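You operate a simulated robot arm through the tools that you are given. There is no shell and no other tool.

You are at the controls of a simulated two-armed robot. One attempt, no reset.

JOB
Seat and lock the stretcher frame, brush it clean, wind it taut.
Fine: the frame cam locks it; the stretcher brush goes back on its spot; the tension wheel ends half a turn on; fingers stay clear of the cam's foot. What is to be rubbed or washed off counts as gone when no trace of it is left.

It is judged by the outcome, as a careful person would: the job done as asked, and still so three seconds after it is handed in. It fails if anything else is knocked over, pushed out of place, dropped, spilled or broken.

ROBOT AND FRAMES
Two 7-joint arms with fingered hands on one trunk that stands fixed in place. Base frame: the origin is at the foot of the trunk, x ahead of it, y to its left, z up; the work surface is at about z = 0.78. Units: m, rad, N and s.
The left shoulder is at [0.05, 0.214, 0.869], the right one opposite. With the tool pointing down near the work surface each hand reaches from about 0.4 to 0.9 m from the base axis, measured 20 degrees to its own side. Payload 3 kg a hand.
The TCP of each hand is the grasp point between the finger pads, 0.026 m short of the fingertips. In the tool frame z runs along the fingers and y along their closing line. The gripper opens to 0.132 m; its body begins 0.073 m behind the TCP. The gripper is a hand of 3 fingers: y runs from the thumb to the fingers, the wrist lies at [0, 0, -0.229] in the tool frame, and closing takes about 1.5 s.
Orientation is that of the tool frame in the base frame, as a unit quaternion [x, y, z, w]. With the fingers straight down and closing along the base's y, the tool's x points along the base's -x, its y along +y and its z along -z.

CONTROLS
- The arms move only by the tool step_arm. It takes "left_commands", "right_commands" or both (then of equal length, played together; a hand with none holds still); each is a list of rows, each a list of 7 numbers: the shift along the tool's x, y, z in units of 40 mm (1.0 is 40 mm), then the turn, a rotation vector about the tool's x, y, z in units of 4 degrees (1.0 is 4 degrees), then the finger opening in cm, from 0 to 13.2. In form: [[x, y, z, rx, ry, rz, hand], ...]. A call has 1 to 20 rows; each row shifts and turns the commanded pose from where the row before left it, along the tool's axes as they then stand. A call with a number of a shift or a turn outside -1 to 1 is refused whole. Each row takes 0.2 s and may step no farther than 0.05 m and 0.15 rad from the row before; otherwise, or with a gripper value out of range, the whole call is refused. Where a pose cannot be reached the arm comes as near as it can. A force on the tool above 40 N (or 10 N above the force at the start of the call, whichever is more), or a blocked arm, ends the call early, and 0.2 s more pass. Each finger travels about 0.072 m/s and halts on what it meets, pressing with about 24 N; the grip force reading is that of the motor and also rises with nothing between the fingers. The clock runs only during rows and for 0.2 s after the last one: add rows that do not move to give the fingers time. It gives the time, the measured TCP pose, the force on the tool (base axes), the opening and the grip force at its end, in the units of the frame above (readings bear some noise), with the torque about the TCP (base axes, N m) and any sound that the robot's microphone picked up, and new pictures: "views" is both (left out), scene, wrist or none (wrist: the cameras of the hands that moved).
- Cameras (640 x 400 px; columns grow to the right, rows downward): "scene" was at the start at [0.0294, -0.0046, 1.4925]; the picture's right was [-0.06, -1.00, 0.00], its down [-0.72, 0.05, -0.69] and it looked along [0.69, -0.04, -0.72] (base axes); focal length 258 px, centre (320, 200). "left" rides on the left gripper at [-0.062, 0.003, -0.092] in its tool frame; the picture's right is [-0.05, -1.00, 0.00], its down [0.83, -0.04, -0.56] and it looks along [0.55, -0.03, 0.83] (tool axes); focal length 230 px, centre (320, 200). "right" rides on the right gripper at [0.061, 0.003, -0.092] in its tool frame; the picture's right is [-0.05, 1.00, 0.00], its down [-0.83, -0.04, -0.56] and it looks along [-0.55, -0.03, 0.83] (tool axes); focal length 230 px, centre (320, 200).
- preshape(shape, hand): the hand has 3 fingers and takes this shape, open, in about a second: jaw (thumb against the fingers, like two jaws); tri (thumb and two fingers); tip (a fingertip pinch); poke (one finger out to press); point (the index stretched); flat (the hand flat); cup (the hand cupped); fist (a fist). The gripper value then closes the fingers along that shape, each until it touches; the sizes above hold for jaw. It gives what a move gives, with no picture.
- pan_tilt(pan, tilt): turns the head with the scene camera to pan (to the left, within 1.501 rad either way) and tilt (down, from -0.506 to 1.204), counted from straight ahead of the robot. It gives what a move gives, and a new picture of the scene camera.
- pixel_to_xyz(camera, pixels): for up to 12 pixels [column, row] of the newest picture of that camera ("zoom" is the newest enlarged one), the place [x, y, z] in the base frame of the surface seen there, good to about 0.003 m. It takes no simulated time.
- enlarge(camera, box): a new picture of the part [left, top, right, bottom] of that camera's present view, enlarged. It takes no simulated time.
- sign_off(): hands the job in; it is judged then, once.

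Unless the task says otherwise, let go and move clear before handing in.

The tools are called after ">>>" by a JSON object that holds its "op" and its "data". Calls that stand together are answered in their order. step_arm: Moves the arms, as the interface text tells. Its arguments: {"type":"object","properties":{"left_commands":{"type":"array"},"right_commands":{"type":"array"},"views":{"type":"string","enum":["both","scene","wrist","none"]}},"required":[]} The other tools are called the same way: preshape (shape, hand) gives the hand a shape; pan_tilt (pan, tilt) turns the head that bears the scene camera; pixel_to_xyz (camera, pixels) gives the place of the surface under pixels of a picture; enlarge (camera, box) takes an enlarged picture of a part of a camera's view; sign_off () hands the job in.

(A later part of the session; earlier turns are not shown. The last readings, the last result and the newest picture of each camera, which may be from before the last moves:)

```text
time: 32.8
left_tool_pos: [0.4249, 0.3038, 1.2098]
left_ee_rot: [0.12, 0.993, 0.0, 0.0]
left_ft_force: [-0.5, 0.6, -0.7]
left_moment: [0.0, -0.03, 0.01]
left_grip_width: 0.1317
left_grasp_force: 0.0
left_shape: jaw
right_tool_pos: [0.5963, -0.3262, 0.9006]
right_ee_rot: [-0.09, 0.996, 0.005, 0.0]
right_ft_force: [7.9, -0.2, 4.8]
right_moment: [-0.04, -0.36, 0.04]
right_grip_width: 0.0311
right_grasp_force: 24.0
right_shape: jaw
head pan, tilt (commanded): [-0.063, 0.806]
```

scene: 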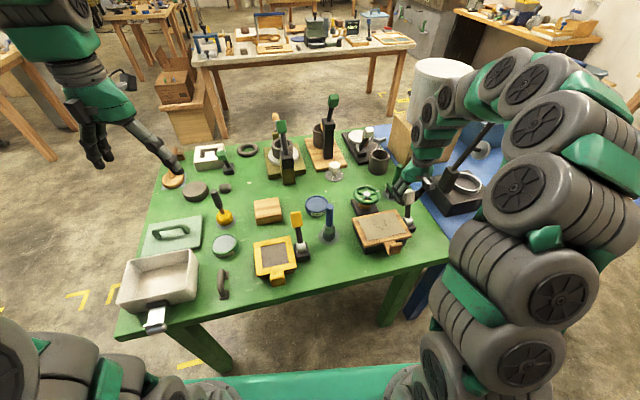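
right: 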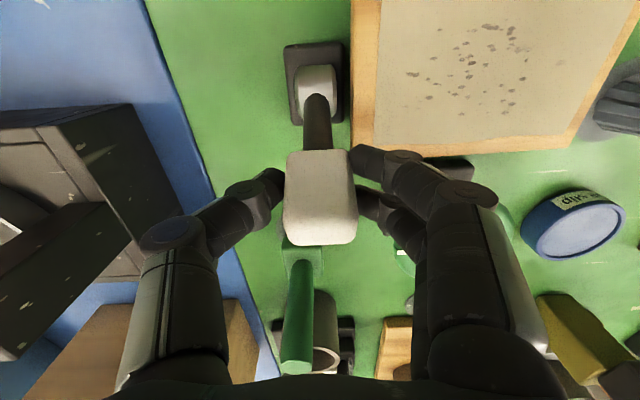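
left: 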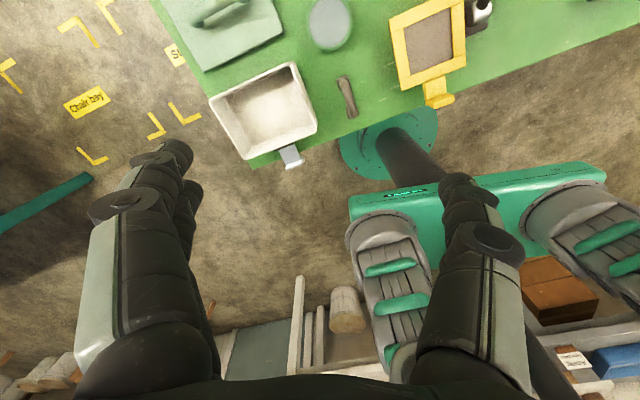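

The lever swings toward me with about 8 N of resistance and no block. Continuing along the arc to just past vertical.

>>> {"op": "step_arm", "data": {"right_commands": [[0.1875, 0, -0.0675, 0, 0, 0, 2], [0.19, 0, -0.0475, 0, 0, 0, 2], [0.195, 0, -0.0325, 0, 0, 0, 2], [0.195, 0, -0.015, 0, 0, 0, 2], [0.1975, 0, 0, 0, 0, 0, 2], [0, 0, 0, 0, 0, 0, 2]], "views": "both"}}

>>> {"op": "enlarge", "data": {"camera": "scene", "box": [345, 170, 445, 260]}}

```text
time: 34.2
left_tool_pos: [0.4244, 0.3033, 1.2115]
left_ee_rot: [0.12, 0.993, 0.0, -0.001]
left_ft_force: [0.2, 0.0, -0.4]
left_moment: [0.01, -0.03, 0.01]
left_grip_width: 0.1322
left_grasp_force: 0.0
left_shape: jaw
right_tool_pos: [0.5589, -0.3335, 0.9072]
right_ee_rot: [-0.089, 0.996, 0.005, -0.001]
right_ft_force: [4.0, -5.7, -1.8]
right_moment: [-0.13, -0.35, 0.02]
right_grip_width: 0.0306
right_grasp_force: 24.2
right_shape: jaw
head pan, tilt (commanded): [-0.063, 0.806]
```

scene: 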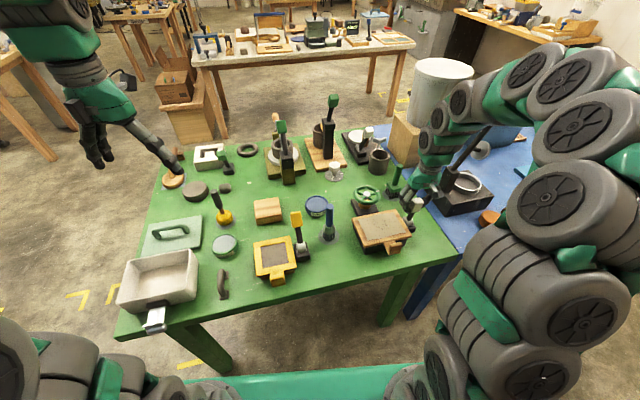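
right: 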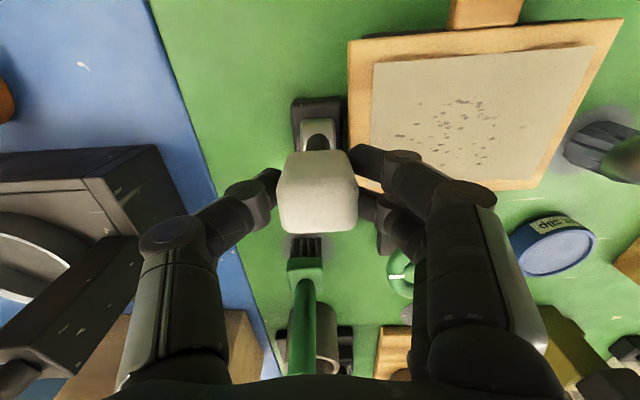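

```text
4.44 times, centred on (395, 215) of scene
```

zoom: 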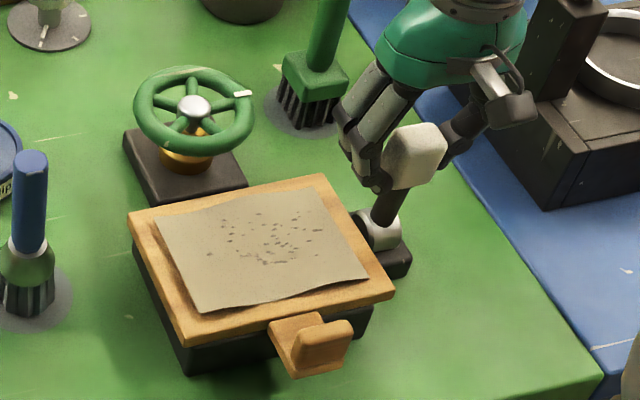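

The lever is now vertical (zoom (415,155)) and the frame hasn't moved. A small sideways load (−5.7 N in y), so I'll drift slightly to −y while continuing over toward −25°.

>>> {"op": "step_arm", "data": {"right_commands": [[0.1975, -0.02, 0.02, 0, 0, 0, 2], [0.1925, -0.01, 0.035, 0, 0, 0, 2], [0.19, -0.01, 0.0525, 0, 0, 0, 2], [0.185, -0.01, 0.07, 0, 0, 0, 2], [0, 0, 0, 0, 0, 0, 2]], "views": "both"}}

>>> {"op": "enlarge", "data": {"camera": "scene", "box": [345, 170, 445, 260]}}

```text
time: 35.4
left_tool_pos: [0.4237, 0.3031, 1.2103]
left_ee_rot: [0.12, 0.993, 0.0, -0.001]
left_ft_force: [0.8, -0.1, 0.8]
left_moment: [0.01, 0.04, -0.04]
left_grip_width: 0.1316
left_grasp_force: 0.1
left_shape: jaw
right_tool_pos: [0.5287, -0.3407, 0.8999]
right_ee_rot: [-0.09, 0.996, 0.005, -0.002]
right_ft_force: [8.3, 4.3, -11.7]
right_moment: [0.12, -0.5, 0.04]
right_grip_width: 0.0292
right_grasp_force: 24.0
right_shape: jaw
head pan, tilt (commanded): [-0.063, 0.806]
```

scene: 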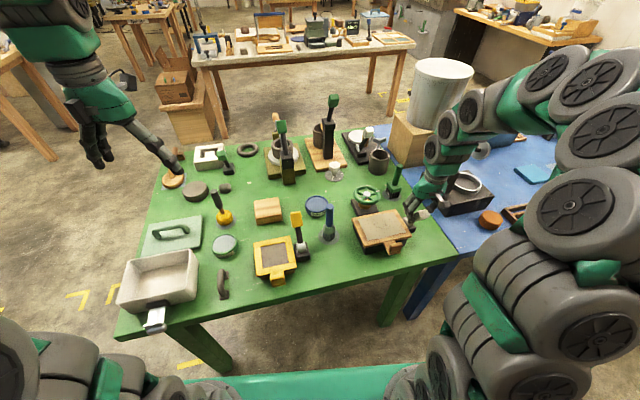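
right: 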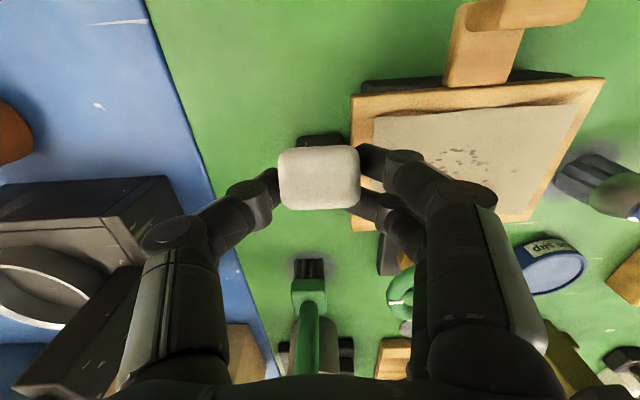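

```text
4.44 times, centred on (395, 215) of scene
```

zoom: 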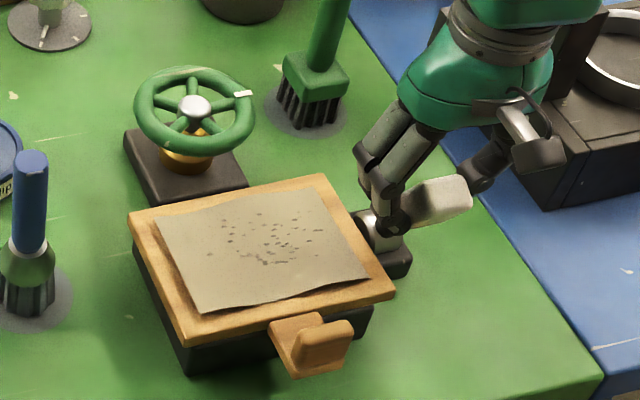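

The lever is past vertical (about −27°); the −11.7 N vertical force shows the true arc is ~5 mm lower than my path. I'll correct the arc and continue another 10°.

>>> {"op": "step_arm", "data": {"right_commands": [[0.08, 0, 0.12, 0, 0, 0, 2], [0.085, -0.02, 0.11, 0, 0, 0, 2], [0.155, -0.01, 0.1075, 0, 0, 0, 2], [0, 0, 0, 0, 0, 0, 2]], "views": "both"}}

>>> {"op": "enlarge", "data": {"camera": "scene", "box": [345, 170, 445, 260]}}

```text
time: 36.4
left_tool_pos: [0.4249, 0.3028, 1.2092]
left_ee_rot: [0.12, 0.993, 0.0, 0.0]
left_ft_force: [0.3, -0.5, -0.1]
left_moment: [0.03, 0.0, 0.04]
left_grip_width: 0.1319
left_grasp_force: 0.0
left_shape: jaw
right_tool_pos: [0.5159, -0.3451, 0.8865]
right_ee_rot: [-0.089, 0.996, 0.004, 0.0]
right_ft_force: [-1.6, 1.8, 3.6]
right_moment: [0.02, -0.14, 0.02]
right_grip_width: 0.0302
right_grasp_force: 24.1
right_shape: jaw
head pan, tilt (commanded): [-0.063, 0.806]
```

scene: 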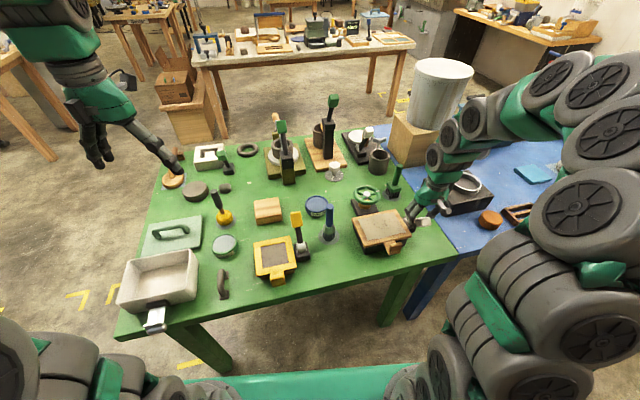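
right: 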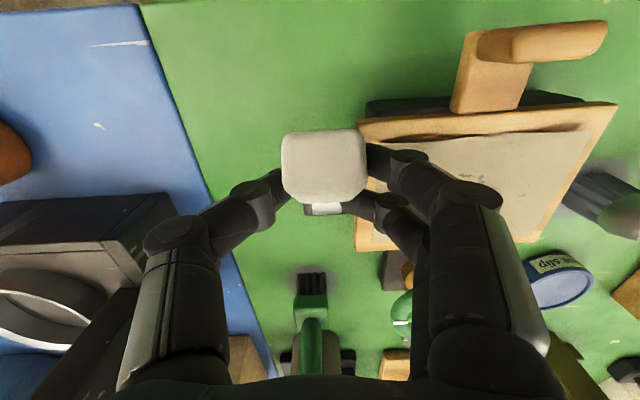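

```text
4.44 times, centred on (395, 215) of scene
```

zoom: 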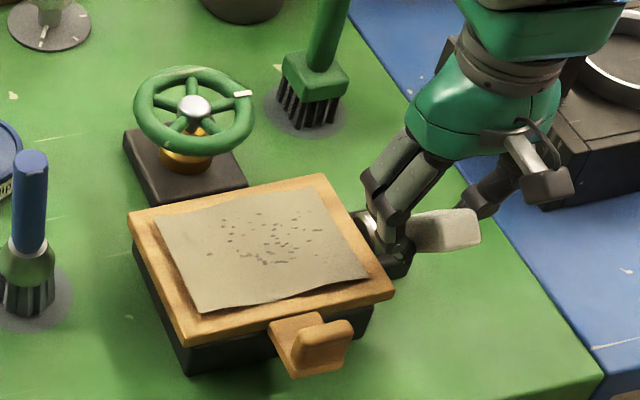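

The forces are small now. I'll measure where the knob actually is to know the lever angle.

>>> {"op": "pixel_to_xyz", "data": {"camera": "zoom", "pixels": [[420, 232], [445, 230], [470, 228], [445, 245], [445, 215], [470, 243], [420, 215], [395, 265], [370, 225]]}}

>>> {"op": "pixel_to_xyz", "data": {"camera": "right", "pixels": [[322, 138], [322, 160], [322, 185], [322, 198], [322, 208], [290, 165], [355, 165], [310, 212]]}}

```text
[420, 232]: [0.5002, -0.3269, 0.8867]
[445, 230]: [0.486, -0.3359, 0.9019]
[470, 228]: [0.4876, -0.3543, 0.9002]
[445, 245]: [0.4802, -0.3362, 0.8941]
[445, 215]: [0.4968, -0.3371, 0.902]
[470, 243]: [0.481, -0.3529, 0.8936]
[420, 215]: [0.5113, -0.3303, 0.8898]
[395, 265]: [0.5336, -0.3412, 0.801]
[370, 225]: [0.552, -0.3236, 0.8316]
```

```text
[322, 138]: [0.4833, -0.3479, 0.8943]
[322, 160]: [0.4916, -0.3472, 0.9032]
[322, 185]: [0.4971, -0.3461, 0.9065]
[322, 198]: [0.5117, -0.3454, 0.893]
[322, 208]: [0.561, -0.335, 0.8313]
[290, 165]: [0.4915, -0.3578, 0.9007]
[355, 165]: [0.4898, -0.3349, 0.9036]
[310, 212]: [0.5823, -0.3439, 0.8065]
```

Knob is near (0.505,-0.346,0.886): lever about −40°, mirrored from its start. I'll continue a bit further to find the end stop, watching force.

>>> {"op": "step_arm", "data": {"right_commands": [[0.145, -0.01, 0.12, 0, 0, 0, 2], [0.137, -0.01, 0.132, 0, 0, 0, 2], [0, 0, 0, 0, 0, 0, 2]], "views": "wrist"}}

>>> {"op": "pixel_to_xyz", "data": {"camera": "right", "pixels": [[322, 130], [322, 150], [322, 170], [322, 185], [322, 200], [322, 215], [290, 160], [355, 160]]}}

```text
time: 37.2
left_tool_pos: [0.424, 0.3013, 1.2105]
left_ee_rot: [0.12, 0.993, -0.001, 0.0]
left_ft_force: [0.4, 0.1, 0.4]
left_moment: [0.02, -0.01, -0.01]
left_grip_width: 0.132
left_grasp_force: 0.0
left_shape: jaw
right_tool_pos: [0.5052, -0.3464, 0.8754]
right_ee_rot: [-0.089, 0.996, 0.006, -0.001]
right_ft_force: [19.7, 3.8, -10.0]
right_moment: [0.07, -0.27, -0.02]
right_grip_width: 0.0262
right_grasp_force: 23.9
right_shape: jaw
head pan, tilt (commanded): [-0.063, 0.806]
```

right: 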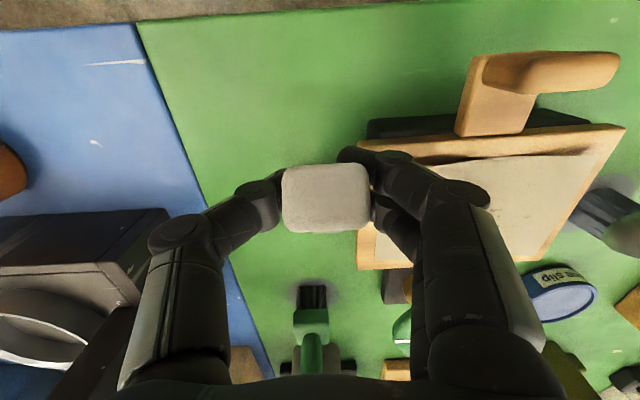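

```text
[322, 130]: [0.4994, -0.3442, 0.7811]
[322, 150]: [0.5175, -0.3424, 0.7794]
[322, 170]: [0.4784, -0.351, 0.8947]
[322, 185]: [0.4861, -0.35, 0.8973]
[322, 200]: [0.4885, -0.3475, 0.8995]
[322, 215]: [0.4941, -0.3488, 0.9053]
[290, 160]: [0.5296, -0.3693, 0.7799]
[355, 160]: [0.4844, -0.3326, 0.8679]
```

Force jumped to 20 N and the knob barely moved, so the lever has reached its stop at about −42°. I'll release and lift away, then check that it stays.

>>> {"op": "step_arm", "data": {"right_commands": [[-0.08, 0, -0.08, 0, 0, 0, 2], [0, 0, 0, 0, 0, 0, 4.5], [0, 0, 0, 0, 0, 0, 5.5], [0, 0, 0, 0, 0, 0, 5.5], [0, 0, -0.3, 0, 0, 0, 5.5], [0, 0, -0.8, 0, 0, 0, 5.5], [0, 0, -0.9, 0, 0, 0, 5.5], [0, 0, -0.9, 0, 0, 0, 5.5], [0, -0.8, 0, 0, 0, 0, 5.5], [0, -0.8, 0, 0, 0, 0, 5.5], [0, -0.8, 0, 0, 0, 0, 5.5]], "views": "both"}}

>>> {"op": "enlarge", "data": {"camera": "scene", "box": [345, 170, 445, 260]}}

```text
time: 39.6
left_tool_pos: [0.424, 0.3024, 1.2104]
left_ee_rot: [0.12, 0.993, 0.0, 0.0]
left_ft_force: [0.5, -0.7, -0.6]
left_moment: [0.03, 0.05, 0.01]
left_grip_width: 0.1321
left_grasp_force: 0.1
left_shape: jaw
right_tool_pos: [0.5261, -0.4437, 0.9939]
right_ee_rot: [-0.091, 0.996, 0.005, -0.001]
right_ft_force: [-0.6, -0.2, -0.2]
right_moment: [0.04, 0.02, -0.02]
right_grip_width: 0.0546
right_grasp_force: 0.1
right_shape: jaw
head pan, tilt (commanded): [-0.063, 0.806]
```

scene: 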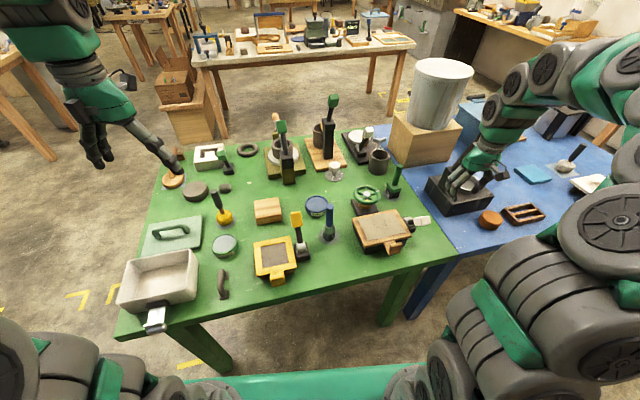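
right: 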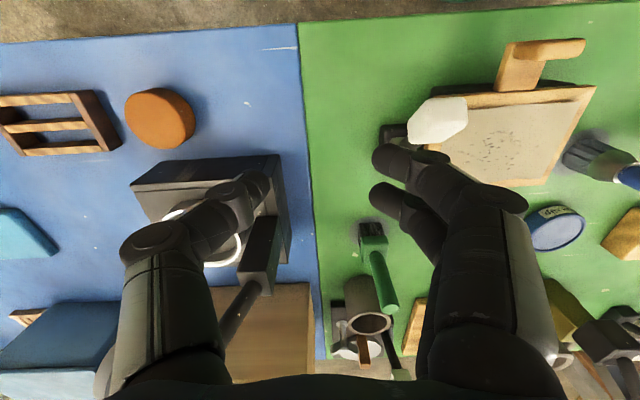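

```text
4.44 times, centred on (395, 215) of scene
```

zoom: 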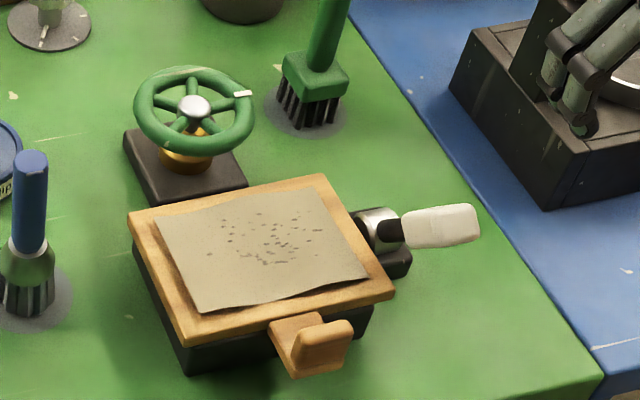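

The lever stays put in its thrown position (zoom knob (440,225)) and the frame hasn't moved. I'll measure the lever angle precisely to judge whether it is fully home.

>>> {"op": "enlarge", "data": {"camera": "scene", "box": [395, 200, 435, 240]}}

>>> {"op": "pixel_to_xyz", "data": {"camera": "zoom", "pixels": [[230, 200], [260, 200], [300, 200], [350, 195], [400, 190], [440, 185], [440, 225], [350, 240], [300, 170], [350, 160], [400, 155], [280, 230]]}}

>>> {"op": "pixel_to_xyz", "data": {"camera": "right", "pixels": [[438, 105], [420, 115], [455, 115], [435, 125], [430, 140], [450, 105], [415, 130], [460, 128], [385, 135], [372, 240], [380, 280], [390, 305]]}}

```text
10.00 times, centred on (415, 220) of scene
```

zoom: 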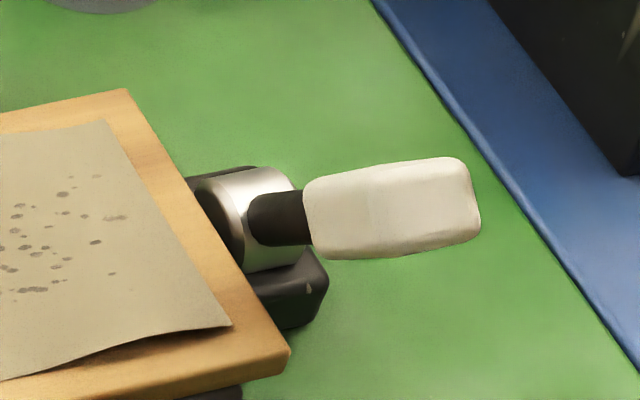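

```text
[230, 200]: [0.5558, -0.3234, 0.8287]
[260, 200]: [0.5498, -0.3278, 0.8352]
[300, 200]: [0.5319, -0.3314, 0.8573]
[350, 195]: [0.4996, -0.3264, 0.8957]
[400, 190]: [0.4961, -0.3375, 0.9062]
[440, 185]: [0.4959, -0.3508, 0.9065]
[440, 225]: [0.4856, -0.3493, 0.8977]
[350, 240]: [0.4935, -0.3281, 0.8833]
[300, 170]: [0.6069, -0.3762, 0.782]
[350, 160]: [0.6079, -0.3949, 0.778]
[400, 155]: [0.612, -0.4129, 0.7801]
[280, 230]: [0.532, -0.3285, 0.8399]
```

```text
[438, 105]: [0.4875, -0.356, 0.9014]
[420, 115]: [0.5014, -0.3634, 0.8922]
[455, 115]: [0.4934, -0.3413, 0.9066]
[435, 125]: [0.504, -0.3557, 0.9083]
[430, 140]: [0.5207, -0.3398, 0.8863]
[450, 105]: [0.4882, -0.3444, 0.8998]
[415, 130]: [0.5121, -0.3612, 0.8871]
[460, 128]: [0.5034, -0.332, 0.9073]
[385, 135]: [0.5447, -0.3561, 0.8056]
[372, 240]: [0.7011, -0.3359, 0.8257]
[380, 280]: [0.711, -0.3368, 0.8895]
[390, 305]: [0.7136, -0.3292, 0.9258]
```

The lever rests at about −40°, mirroring its start and against its stop — locked. Next the green brush at (0.715,-0.327); I'll measure its handle and block closely.

>>> {"op": "enlarge", "data": {"camera": "scene", "box": [375, 155, 415, 205]}}

>>> {"op": "pixel_to_xyz", "data": {"camera": "zoom", "pixels": [[350, 90], [365, 90], [380, 90], [345, 130], [360, 130], [340, 160], [290, 220], [330, 225], [370, 215], [280, 260], [300, 290], [350, 290]]}}

>>> {"op": "enlarge", "data": {"camera": "right", "box": [330, 200, 430, 330]}}

```text
8.00 times, centred on (395, 180) of scene
```

zoom: 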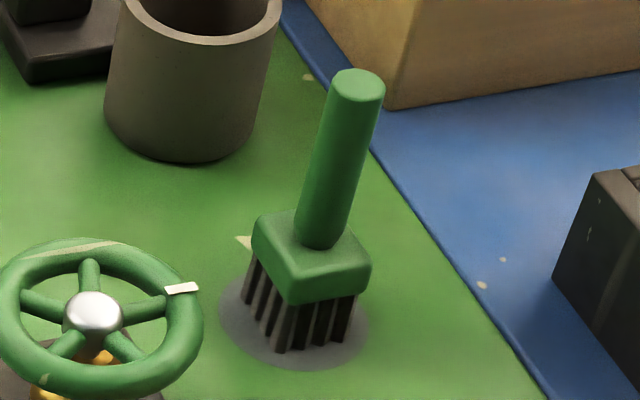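

```text
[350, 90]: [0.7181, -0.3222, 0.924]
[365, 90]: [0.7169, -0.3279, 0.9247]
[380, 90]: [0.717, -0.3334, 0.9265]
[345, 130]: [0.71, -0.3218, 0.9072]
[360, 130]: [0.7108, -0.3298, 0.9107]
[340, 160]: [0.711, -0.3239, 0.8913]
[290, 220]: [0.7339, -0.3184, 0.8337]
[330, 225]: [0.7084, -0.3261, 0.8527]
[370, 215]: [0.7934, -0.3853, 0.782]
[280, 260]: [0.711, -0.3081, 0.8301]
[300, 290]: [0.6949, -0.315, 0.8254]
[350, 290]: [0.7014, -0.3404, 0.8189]
```

```text
3.08 times, centred on (380, 265) of right
```

zoom: 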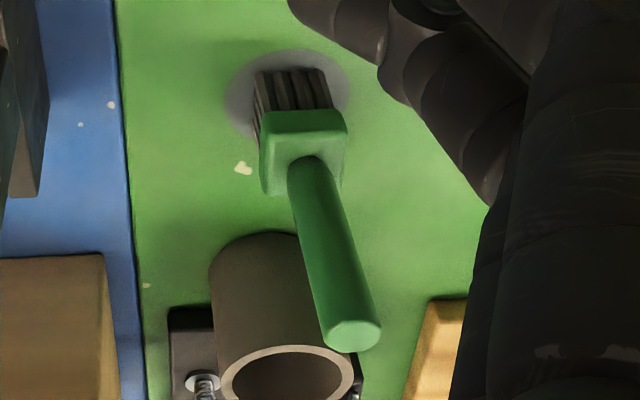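

Brush handle axis ≈(0.719,-0.328), top z≈0.928, block top ≈0.84, standing on a round grey spot. I'll check neighbours (pot, clamp) for hand clearance.

>>> {"op": "enlarge", "data": {"camera": "scene", "box": [335, 115, 435, 205]}}

>>> {"op": "pixel_to_xyz", "data": {"camera": "zoom", "pixels": [[245, 155], [290, 165], [270, 225], [300, 210], [235, 200], [250, 130], [220, 90], [340, 175], [280, 290], [340, 300], [310, 320], [300, 285]]}}

```text
4.44 times, centred on (385, 160) of scene
```

zoom: 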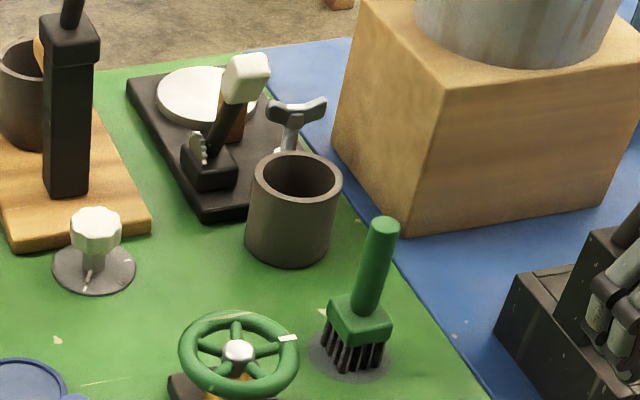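

```text
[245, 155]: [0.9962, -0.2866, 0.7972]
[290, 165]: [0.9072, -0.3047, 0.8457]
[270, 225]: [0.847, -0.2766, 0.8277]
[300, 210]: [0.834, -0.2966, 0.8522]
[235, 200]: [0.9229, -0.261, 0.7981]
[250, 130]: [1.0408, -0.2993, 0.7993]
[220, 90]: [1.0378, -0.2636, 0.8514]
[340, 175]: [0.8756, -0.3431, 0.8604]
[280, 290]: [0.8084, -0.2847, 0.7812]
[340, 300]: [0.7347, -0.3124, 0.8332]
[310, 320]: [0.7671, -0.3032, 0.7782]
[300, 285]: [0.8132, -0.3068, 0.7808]
```

Everything near the brush is ≥11 cm away. Moving the right hand above the brush handle with fingers at 5.5 cm.

>>> {"op": "step_arm", "data": {"right_commands": [[-0.4, 0.35, -0.4, 0, 0, 0, 5.5], [-0.8, 0.35, -0.25, 0, 0, 0, 5.5], [-0.8, 0.3, 0, 0, 0, 0, 5.5], [-0.8, 0.28, 0, 0, 0, 0, 5.5], [-0.8, 0.25, 0, 0, 0, 0, 5.5], [-0.8, 0.25, 0, 0, 0, 0, 5.5], [-0.57, 0.13, 0, 0, 0, 0, 5.5], [-0.3, 0.07, 0, 0, 0, 0, 5.5], [0, 0, 0, 0, 0, 0, 5.5]], "views": "both"}}

```text
time: 41.6
left_tool_pos: [0.4236, 0.3015, 1.2098]
left_ee_rot: [0.12, 0.993, -0.001, 0.0]
left_ft_force: [-0.6, 0.1, -0.3]
left_moment: [-0.01, -0.03, -0.02]
left_grip_width: 0.132
left_grasp_force: 0.1
left_shape: jaw
right_tool_pos: [0.7186, -0.3268, 1.0202]
right_ee_rot: [-0.09, 0.996, 0.005, -0.001]
right_ft_force: [-1.2, 0.3, -0.3]
right_moment: [0.01, 0.0, -0.01]
right_grip_width: 0.0546
right_grasp_force: 0.1
right_shape: jaw
head pan, tilt (commanded): [-0.063, 0.806]
```

scene: 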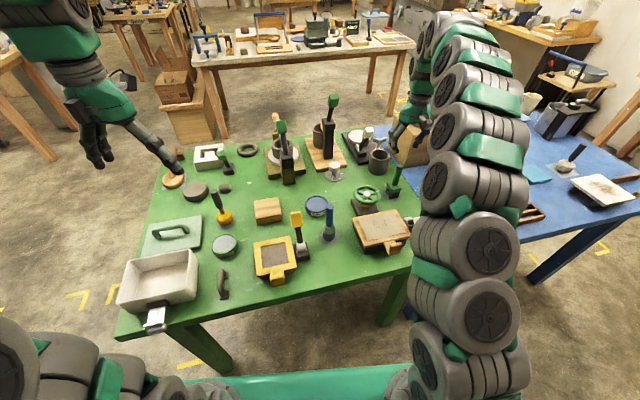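
right: 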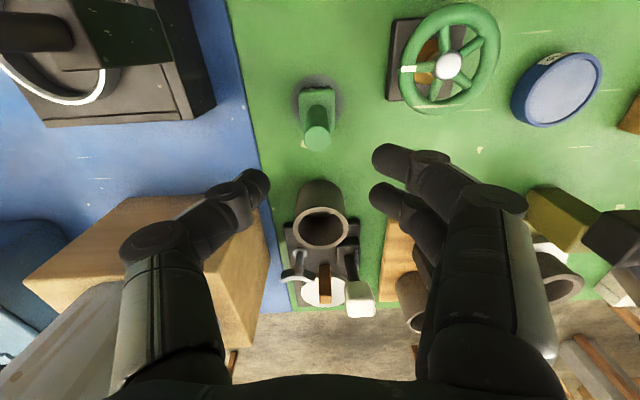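

The handle top is at (317,137) in the right view; measuring it for the final descent.

>>> {"op": "pixel_to_xyz", "data": {"camera": "right", "pixels": [[317, 137], [308, 137], [326, 137], [317, 146], [317, 128], [317, 115], [305, 95], [331, 95], [318, 92], [300, 85], [336, 90], [318, 80]]}}

>>> {"op": "enlarge", "data": {"camera": "right", "box": [270, 60, 370, 160]}}

```text
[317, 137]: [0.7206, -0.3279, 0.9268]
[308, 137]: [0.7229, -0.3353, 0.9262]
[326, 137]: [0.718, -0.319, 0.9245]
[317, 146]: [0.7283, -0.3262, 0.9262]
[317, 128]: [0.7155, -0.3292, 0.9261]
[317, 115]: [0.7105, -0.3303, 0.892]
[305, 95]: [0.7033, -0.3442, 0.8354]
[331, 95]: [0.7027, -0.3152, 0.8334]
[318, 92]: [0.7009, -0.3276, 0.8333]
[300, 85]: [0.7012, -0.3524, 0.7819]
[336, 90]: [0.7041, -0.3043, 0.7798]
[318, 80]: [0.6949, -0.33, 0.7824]
```

```text
4.00 times, centred on (320, 110) of right
```

zoom: 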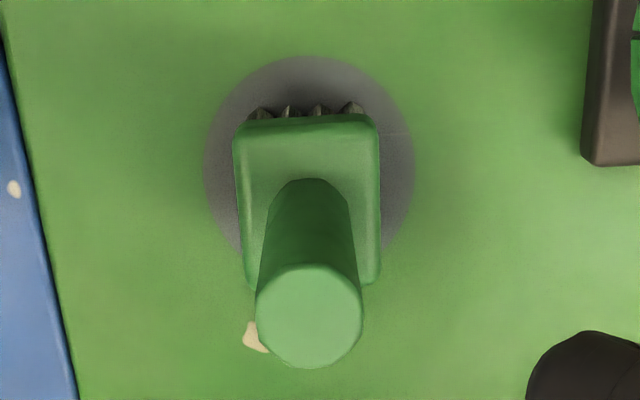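

The handle axis is ≈(0.7215,-0.3277), ~20 mm thick, block yaw matching the tool. Descending to TCP z≈0.875 around the handle.

>>> {"op": "step_arm", "data": {"right_commands": [[-0.067, -0.04, 0.4, 0, 0, 0, 5.5], [0, 0, 0.7, 0, 0, 0, 5.5], [0, 0, 0.7, 0, 0, 0, 5.5], [0, 0, 0.7, 0, 0, 0, 5.5], [0, 0, 0.7, 0, 0, 0, 5.5], [0, 0, 0.43, 0, 0, 0, 5.5], [0, 0, 0, 0, 0, 0, 5.5]], "views": "wrist"}}

```text
time: 43.2
left_tool_pos: [0.4243, 0.3012, 1.2097]
left_ee_rot: [0.121, 0.993, 0.0, 0.0]
left_ft_force: [0.4, -0.6, -0.3]
left_moment: [0.01, 0.01, 0.0]
left_grip_width: 0.1321
left_grasp_force: 0.1
left_shape: jaw
right_tool_pos: [0.7211, -0.3278, 0.8771]
right_ee_rot: [-0.09, 0.996, 0.005, -0.002]
right_ft_force: [-1.6, 0.1, 0.3]
right_moment: [0.0, -0.01, -0.02]
right_grip_width: 0.0546
right_grasp_force: 0.0
right_shape: jaw
head pan, tilt (commanded): [-0.063, 0.806]
```

right: 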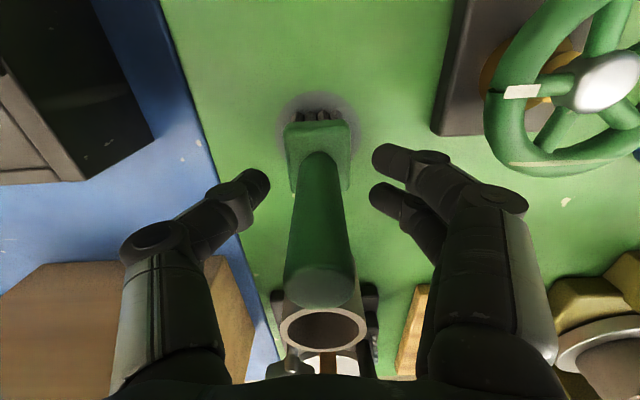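

The handle stands between thumb and fingers; closing on it.

>>> {"op": "step_arm", "data": {"right_commands": [[0, 0, 0, 0, 0, 0, 0.5], [0, 0, 0, 0, 0, 0, 0.5], [0, 0, 0, 0, 0, 0, 0.5], [0, 0, 0, 0, 0, 0, 0.5], [0, 0, 0, 0, 0, 0, 0.5]], "views": "wrist"}}

```text
time: 44.4
left_tool_pos: [0.4241, 0.3037, 1.2092]
left_ee_rot: [0.119, 0.993, 0.0, 0.0]
left_ft_force: [-0.3, -0.5, 0.2]
left_moment: [0.02, 0.02, -0.02]
left_grip_width: 0.132
left_grasp_force: 0.1
left_shape: jaw
right_tool_pos: [0.7213, -0.3274, 0.8755]
right_ee_rot: [-0.09, 0.996, 0.005, 0.0]
right_ft_force: [0.0, -0.2, -0.9]
right_moment: [0.01, -0.01, 0.01]
right_grip_width: 0.0137
right_grasp_force: 23.9
right_shape: jaw
head pan, tilt (commanded): [-0.063, 0.806]
```

right: 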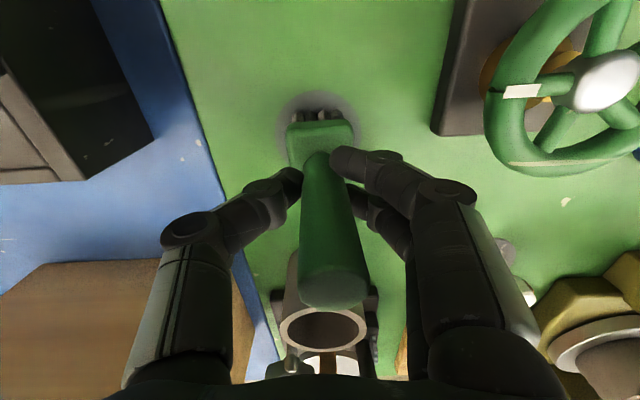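

Held (14 mm, 24 N) at TCP (0.7213,-0.3274,0.8755) — I'll remember that as the return pose. Lifting the brush 9 cm.

>>> {"op": "step_arm", "data": {"right_commands": [[0, 0, -0.3, 0, 0, 0, 0.5], [0, 0, -0.5, 0, 0, 0, 0.5], [0, 0, -0.5, 0, 0, 0, 0.5], [0, 0, -0.5, 0, 0, 0, 0.5], [0, 0, -0.5, 0, 0, 0, 0.5], [0, 0, 0, 0, 0, 0, 0.5]], "views": "both"}}

>>> {"op": "enlarge", "data": {"camera": "scene", "box": [345, 115, 435, 215]}}

```text
time: 45.8
left_tool_pos: [0.4234, 0.3023, 1.2098]
left_ee_rot: [0.12, 0.993, 0.0, 0.001]
left_ft_force: [0.6, -0.7, -1.0]
left_moment: [-0.01, 0.02, -0.01]
left_grip_width: 0.1319
left_grasp_force: 0.0
left_shape: jaw
right_tool_pos: [0.7195, -0.3281, 0.9691]
right_ee_rot: [-0.09, 0.996, 0.004, -0.001]
right_ft_force: [-0.7, -0.1, -1.6]
right_moment: [-0.01, 0.0, 0.01]
right_grip_width: 0.0135
right_grasp_force: 23.5
right_shape: jaw
head pan, tilt (commanded): [-0.063, 0.806]
```

scene: 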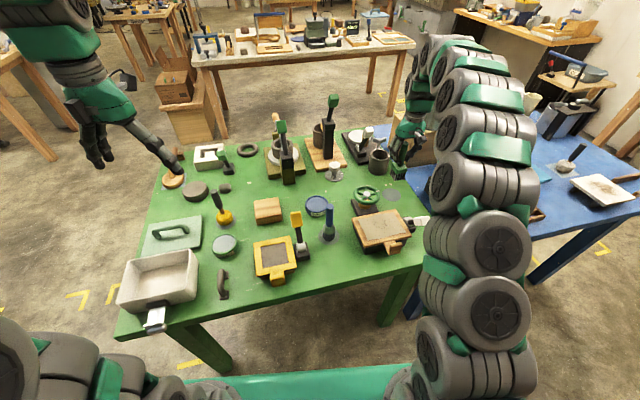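
right: 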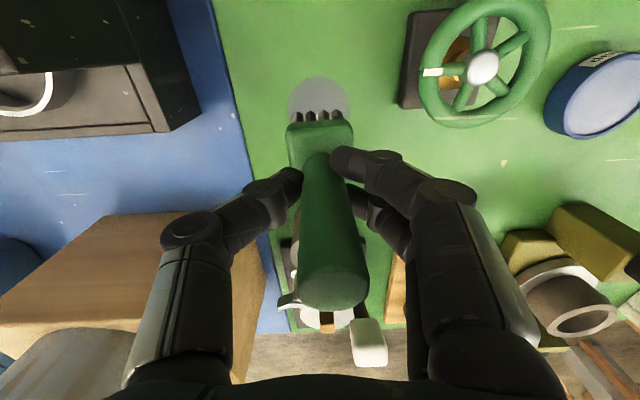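

```text
4.00 times, centred on (390, 165) of scene
```

zoom: 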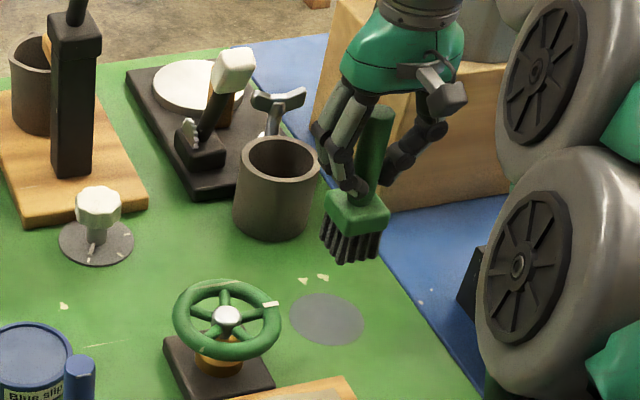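

The brush is held upright and its grey spot is now visible at zoom (327,319). I'll measure the spot's centre for the return.

>>> {"op": "pixel_to_xyz", "data": {"camera": "zoom", "pixels": [[327, 319], [292, 310], [362, 328], [327, 295], [327, 343], [300, 300], [350, 338]]}}

>>> {"op": "enlarge", "data": {"camera": "scene", "box": [370, 180, 420, 220]}}

>>> {"op": "enlarge", "data": {"camera": "scene", "box": [345, 200, 425, 260]}}

>>> {"op": "pixel_to_xyz", "data": {"camera": "zoom", "pixels": [[147, 130], [330, 95], [390, 200], [200, 250], [210, 130], [330, 160], [260, 140], [250, 180], [290, 120], [120, 105], [345, 75], [420, 230]]}}

```text
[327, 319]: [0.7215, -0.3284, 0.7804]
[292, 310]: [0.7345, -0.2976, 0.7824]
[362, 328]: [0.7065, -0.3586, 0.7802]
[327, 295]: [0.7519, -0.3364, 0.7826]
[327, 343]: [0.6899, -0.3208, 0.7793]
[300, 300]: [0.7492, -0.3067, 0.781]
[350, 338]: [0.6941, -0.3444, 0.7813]
```

```text
10.00 times, centred on (395, 200) of scene
```

zoom: 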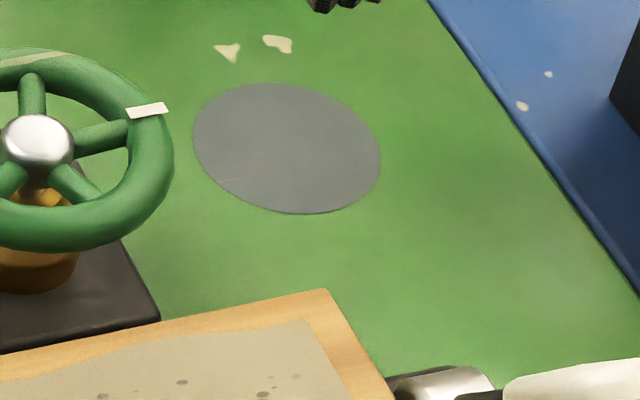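

```text
6.67 times, centred on (385, 230) of scene
```

zoom: 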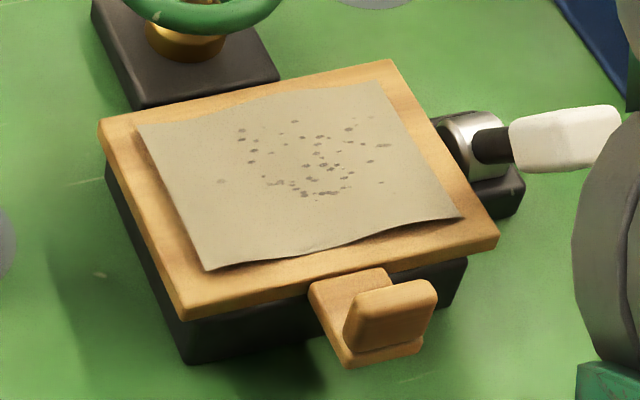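

```text
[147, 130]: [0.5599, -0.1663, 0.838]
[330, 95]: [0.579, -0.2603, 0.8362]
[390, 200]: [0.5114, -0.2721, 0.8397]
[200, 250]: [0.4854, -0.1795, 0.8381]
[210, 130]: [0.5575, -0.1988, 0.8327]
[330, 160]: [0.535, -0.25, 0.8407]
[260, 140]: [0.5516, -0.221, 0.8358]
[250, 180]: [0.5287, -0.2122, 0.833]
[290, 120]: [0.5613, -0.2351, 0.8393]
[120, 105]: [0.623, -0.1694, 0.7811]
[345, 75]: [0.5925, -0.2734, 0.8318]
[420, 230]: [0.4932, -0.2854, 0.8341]
```

The spot centre is (0.7215,-0.3284). Now I map the speck area on the canvas for the brushing strokes.

>>> {"op": "pixel_to_xyz", "data": {"camera": "zoom", "pixels": [[220, 182], [240, 130], [295, 121], [350, 129], [388, 146], [381, 183], [345, 192], [316, 200], [270, 185], [250, 165], [310, 160], [130, 125]]}}

>>> {"op": "enlarge", "data": {"camera": "scene", "box": [362, 212, 412, 245]}}

```text
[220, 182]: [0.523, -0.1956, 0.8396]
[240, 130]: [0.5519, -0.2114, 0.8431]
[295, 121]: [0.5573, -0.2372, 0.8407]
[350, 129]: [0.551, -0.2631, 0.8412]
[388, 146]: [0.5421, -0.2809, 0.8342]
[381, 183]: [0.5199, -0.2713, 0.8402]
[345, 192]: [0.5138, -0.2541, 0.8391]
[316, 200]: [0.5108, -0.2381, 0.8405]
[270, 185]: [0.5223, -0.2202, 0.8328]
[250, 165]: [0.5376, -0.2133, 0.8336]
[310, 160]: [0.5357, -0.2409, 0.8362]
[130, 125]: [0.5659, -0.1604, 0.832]
```

```text
12.12 times, centred on (387, 228) of scene
```

zoom: 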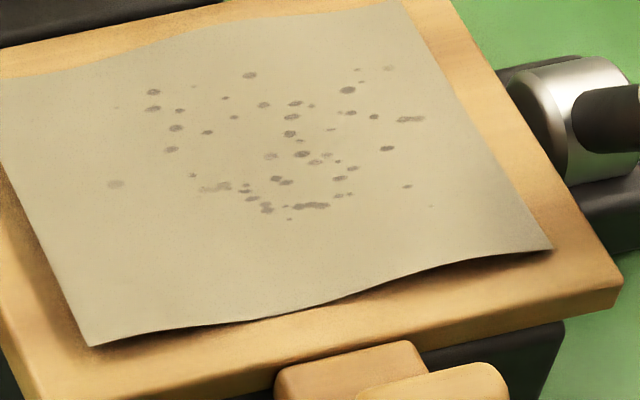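

Specks span x 0.508–0.560, y −0.283…−0.195 on canvas z≈0.838; bristle tips are ~95 mm below the TCP. I'll carry the brush high over the wheel to the left-back end of the speck area and hover just above the canvas.

>>> {"op": "step_arm", "data": {"right_commands": [[0, 0, -0.6, 0, 0, 0, 0.5], [0, 0, -0.65, 0, 0, 0, 0.5], [0.4, 0.48, 0, 0, 0, 0, 0.5], [0.6, 0.72, 0, 0, 0, 0, 0.5], [0.6, 0.72, 0, 0, 0, 0, 0.5], [0.6, 0.72, 0, 0, 0, 0, 0.5], [0.6, 0.72, 0, 0, 0, 0, 0.5], [0.6, 0.72, 0, 0, 0, 0, 0.5], [0.3, 0.33, 0, 0, 0, 0, 0.5], [0, 0, 0.6, 0, 0, 0, 0.5], [0, 0, 0.6, 0, 0, 0, 0.5], [0, 0, 0.5, 0, 0, 0, 0.5], [0, 0, 0, 0, 0, 0, 0.5]], "views": "both"}}

>>> {"op": "enlarge", "data": {"camera": "scene", "box": [335, 160, 435, 260]}}

```text
time: 48.6
left_tool_pos: [0.4245, 0.3014, 1.2111]
left_ee_rot: [0.12, 0.993, 0.0, 0.001]
left_ft_force: [0.5, -0.5, 0.5]
left_moment: [0.0, 0.0, 0.02]
left_grip_width: 0.1319
left_grasp_force: 0.1
left_shape: jaw
right_tool_pos: [0.5445, -0.1811, 0.9527]
right_ee_rot: [-0.091, 0.996, 0.004, -0.001]
right_ft_force: [0.3, 0.5, -0.7]
right_moment: [-0.01, 0.03, 0.01]
right_grip_width: 0.0134
right_grasp_force: 23.8
right_shape: jaw
head pan, tilt (commanded): [-0.063, 0.806]
```

scene: 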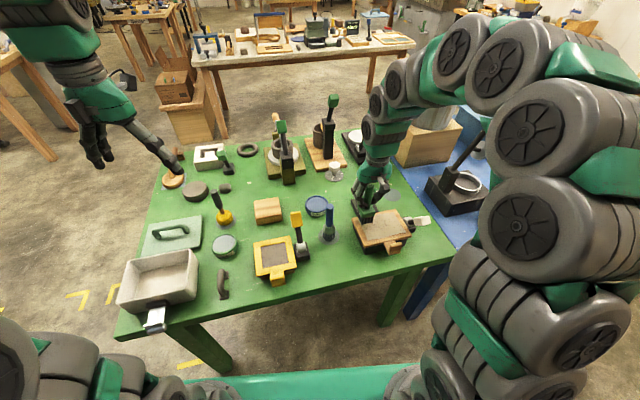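
right: 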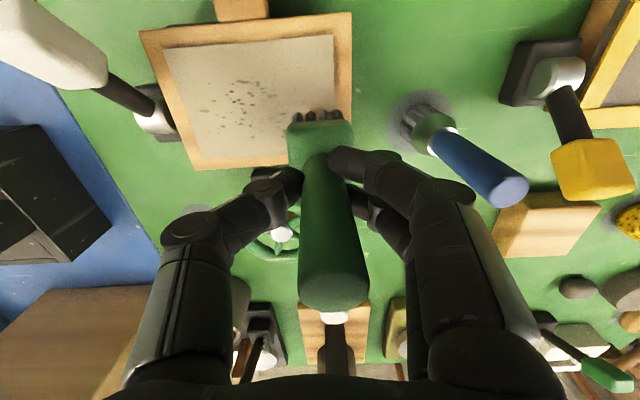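

```text
4.00 times, centred on (385, 210) of scene
```

zoom: 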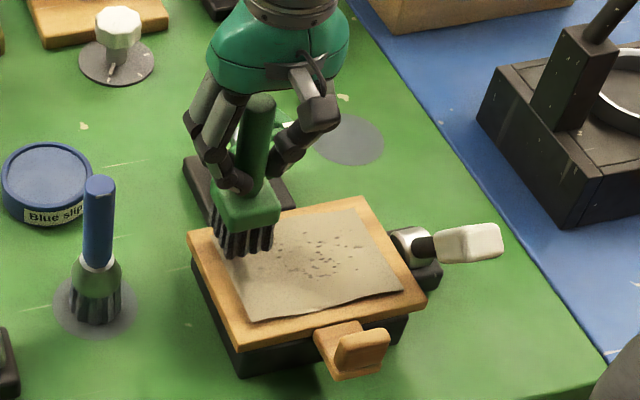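

The brush hovers over the canvas's left-back part. Lowering gently toward contact (expected TCP z≈0.931).

>>> {"op": "step_arm", "data": {"right_commands": [[0, 0, 0.3, 0, 0, 0, 0.5], [0, 0, 0.12, 0, 0, 0, 0.5], [0, 0, 0.06, 0, 0, 0, 0.5], [0, 0, 0, 0, 0, 0, 0.5]], "views": "none"}}

```text
time: 49.6
left_tool_pos: [0.4244, 0.3017, 1.2097]
left_ee_rot: [0.12, 0.993, 0.0, -0.001]
left_ft_force: [-0.2, 0.3, 0.4]
left_moment: [0.02, -0.01, 0.0]
left_grip_width: 0.1318
left_grasp_force: 0.1
left_shape: jaw
right_tool_pos: [0.5439, -0.1801, 0.9344]
right_ee_rot: [-0.09, 0.996, 0.005, -0.001]
right_ft_force: [0.9, -0.7, -1.5]
right_moment: [-0.02, -0.05, 0.0]
right_grip_width: 0.0135
right_grasp_force: 23.4
right_shape: jaw
head pan, tilt (commanded): [-0.063, 0.806]
```

No contact at 0.9344 yet; a few more millimetres down.

>>> {"op": "step_arm", "data": {"right_commands": [[0, 0, 0.05, 0, 0, 0, 0.5], [0, 0, 0.05, 0, 0, 0, 0.5], [0, 0, 0, 0, 0, 0, 0.5]], "views": "none"}}

```text
time: 50.4
left_tool_pos: [0.4254, 0.3021, 1.2107]
left_ee_rot: [0.12, 0.993, 0.0, 0.0]
left_ft_force: [0.6, -0.5, -0.3]
left_moment: [-0.04, -0.01, 0.0]
left_grip_width: 0.1321
left_grasp_force: 0.0
left_shape: jaw
right_tool_pos: [0.5441, -0.1794, 0.9297]
right_ee_rot: [-0.09, 0.996, 0.006, -0.001]
right_ft_force: [0.1, -0.1, -1.9]
right_moment: [0.02, 0.0, -0.02]
right_grip_width: 0.0134
right_grasp_force: 24.0
right_shape: jaw
head pan, tilt (commanded): [-0.063, 0.806]
```

Still no contact force at 0.9297; another 2–4 mm.

>>> {"op": "step_arm", "data": {"right_commands": [[0, 0, 0.04, 0, 0, 0, 0.5], [0, 0, 0.04, 0, 0, 0, 0.5], [0, 0, 0, 0, 0, 0, 0.5]], "views": "scene"}}

>>> {"op": "enlarge", "data": {"camera": "scene", "box": [345, 190, 425, 250]}}

```text
time: 51.2
left_tool_pos: [0.4241, 0.3018, 1.2108]
left_ee_rot: [0.121, 0.993, 0.0, 0.001]
left_ft_force: [0.4, -0.4, -0.8]
left_moment: [-0.01, 0.02, 0.01]
left_grip_width: 0.1319
left_grasp_force: 0.0
left_shape: jaw
right_tool_pos: [0.5439, -0.1806, 0.926]
right_ee_rot: [-0.089, 0.996, 0.004, 0.0]
right_ft_force: [-2.5, -6.4, 20.9]
right_moment: [-0.11, 0.0, -0.01]
right_grip_width: 0.0148
right_grasp_force: 24.0
right_shape: jaw
head pan, tilt (commanded): [-0.063, 0.806]
```

scene: 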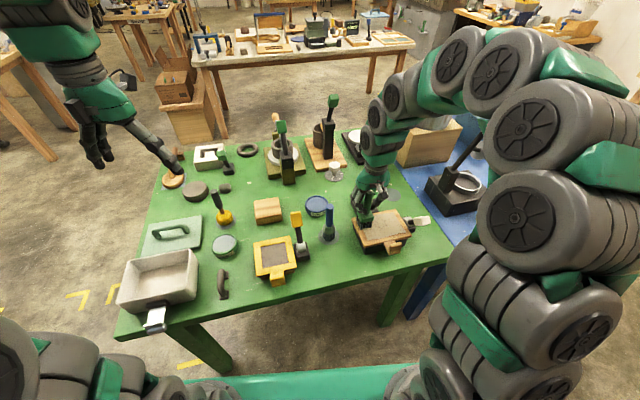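

```text
6.67 times, centred on (385, 220) of scene
```

zoom: 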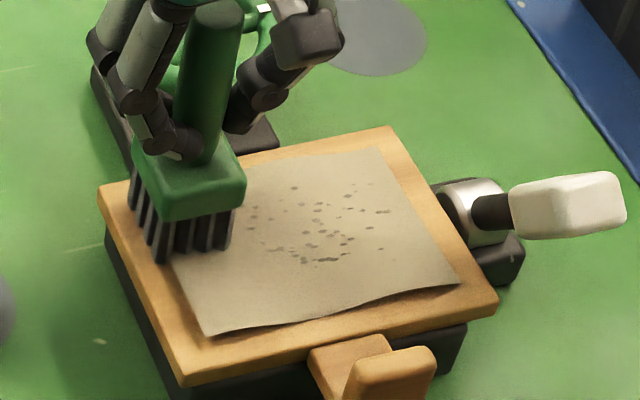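

Contact: 21 N at z=0.926, a bit heavy. Easing up ~1.5 mm for a light brushing pressure and then a first slow stroke toward −y.

>>> {"op": "step_arm", "data": {"right_commands": [[0, 0, -0.035, 0, 0, 0, 0.5], [0, 0, 0, 0, 0, 0, 0.5]], "views": "none"}}

```text
time: 51.8
left_tool_pos: [0.4246, 0.3014, 1.2103]
left_ee_rot: [0.12, 0.993, 0.0, 0.001]
left_ft_force: [-0.6, 0.0, -0.7]
left_moment: [0.02, -0.03, 0.0]
left_grip_width: 0.1322
left_grasp_force: 0.1
left_shape: jaw
right_tool_pos: [0.5436, -0.1799, 0.9277]
right_ee_rot: [-0.09, 0.996, 0.005, -0.001]
right_ft_force: [-0.8, -2.2, 8.5]
right_moment: [-0.09, 0.04, -0.02]
right_grip_width: 0.0145
right_grasp_force: 23.9
right_shape: jaw
head pan, tilt (commanded): [-0.063, 0.806]
```

8.5 N pressure is good. First stroke along the frame's long axis toward −y, ~9 cm.

>>> {"op": "step_arm", "data": {"right_commands": [[0, -0.3, 0, 0, 0, 0, 0.5], [0, -0.4, 0, 0, 0, 0, 0.5], [0, -0.4, 0, 0, 0, 0, 0.5], [0, -0.4, 0, 0, 0, 0, 0.5], [0, -0.4, 0, 0, 0, 0, 0.5], [0, -0.3, 0, 0, 0, 0, 0.5], [0, 0, 0, 0, 0, 0, 0.5]], "views": "scene"}}

>>> {"op": "enlarge", "data": {"camera": "scene", "box": [345, 190, 425, 250]}}

```text
time: 53.4
left_tool_pos: [0.4234, 0.3026, 1.2103]
left_ee_rot: [0.12, 0.993, 0.0, 0.0]
left_ft_force: [-0.2, -0.4, 0.0]
left_moment: [0.0, 0.0, 0.05]
left_grip_width: 0.1316
left_grasp_force: 0.1
left_shape: jaw
right_tool_pos: [0.5594, -0.2651, 0.925]
right_ee_rot: [-0.089, 0.996, 0.004, 0.0]
right_ft_force: [-1.8, 9.6, 29.9]
right_moment: [0.45, 0.11, 0.02]
right_grip_width: 0.0165
right_grasp_force: 24.1
right_shape: jaw
head pan, tilt (commanded): [-0.063, 0.806]
```

scene: 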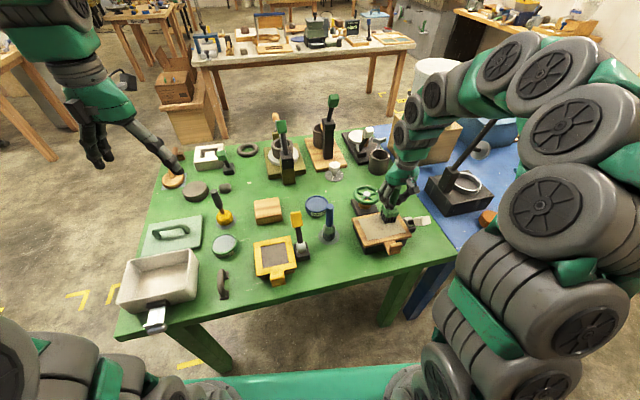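

```text
6.67 times, centred on (385, 220) of scene
```

zoom: 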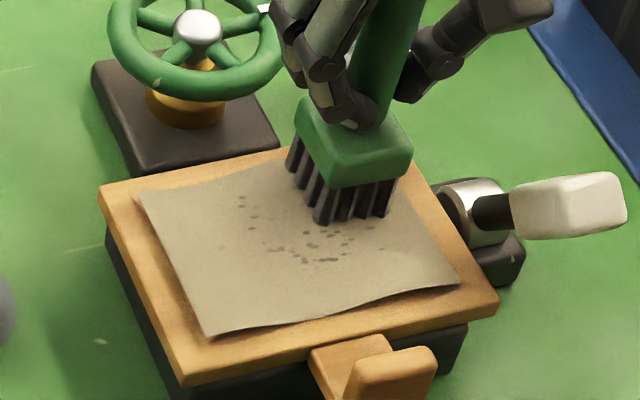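

The load rose to 30 N at the end of the stroke, so I should ease up. I'll look closely at which specks remain.

>>> {"op": "enlarge", "data": {"camera": "scene", "box": [362, 212, 412, 245]}}

>>> {"op": "step_arm", "data": {"right_commands": [[0, 0, -0.05, 0, 0, 0, 0.5], [0, 0, 0, 0, 0, 0, 0.5]], "views": "none"}}

```text
12.12 times, centred on (387, 228) of scene
```

zoom: 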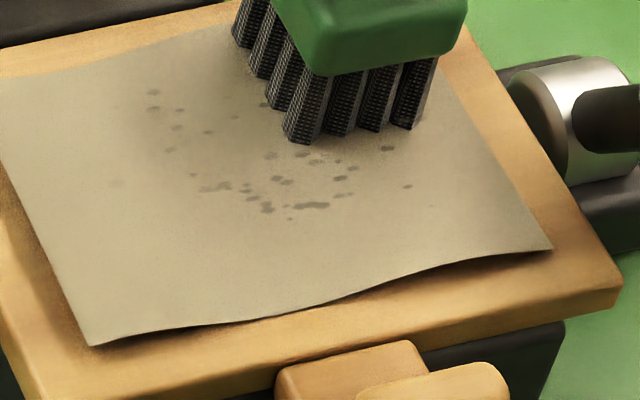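

```text
time: 54.0
left_tool_pos: [0.4253, 0.302, 1.2112]
left_ee_rot: [0.121, 0.993, -0.001, -0.001]
left_ft_force: [-0.9, 0.2, 0.4]
left_moment: [-0.01, -0.02, -0.01]
left_grip_width: 0.1323
left_grasp_force: 0.0
left_shape: jaw
right_tool_pos: [0.5575, -0.2668, 0.927]
right_ee_rot: [-0.09, 0.996, 0.005, -0.001]
right_ft_force: [-1.7, 1.0, 1.7]
right_moment: [0.09, -0.01, 0.02]
right_grip_width: 0.0153
right_grasp_force: 24.0
right_shape: jaw
head pan, tilt (commanded): [-0.063, 0.806]
```

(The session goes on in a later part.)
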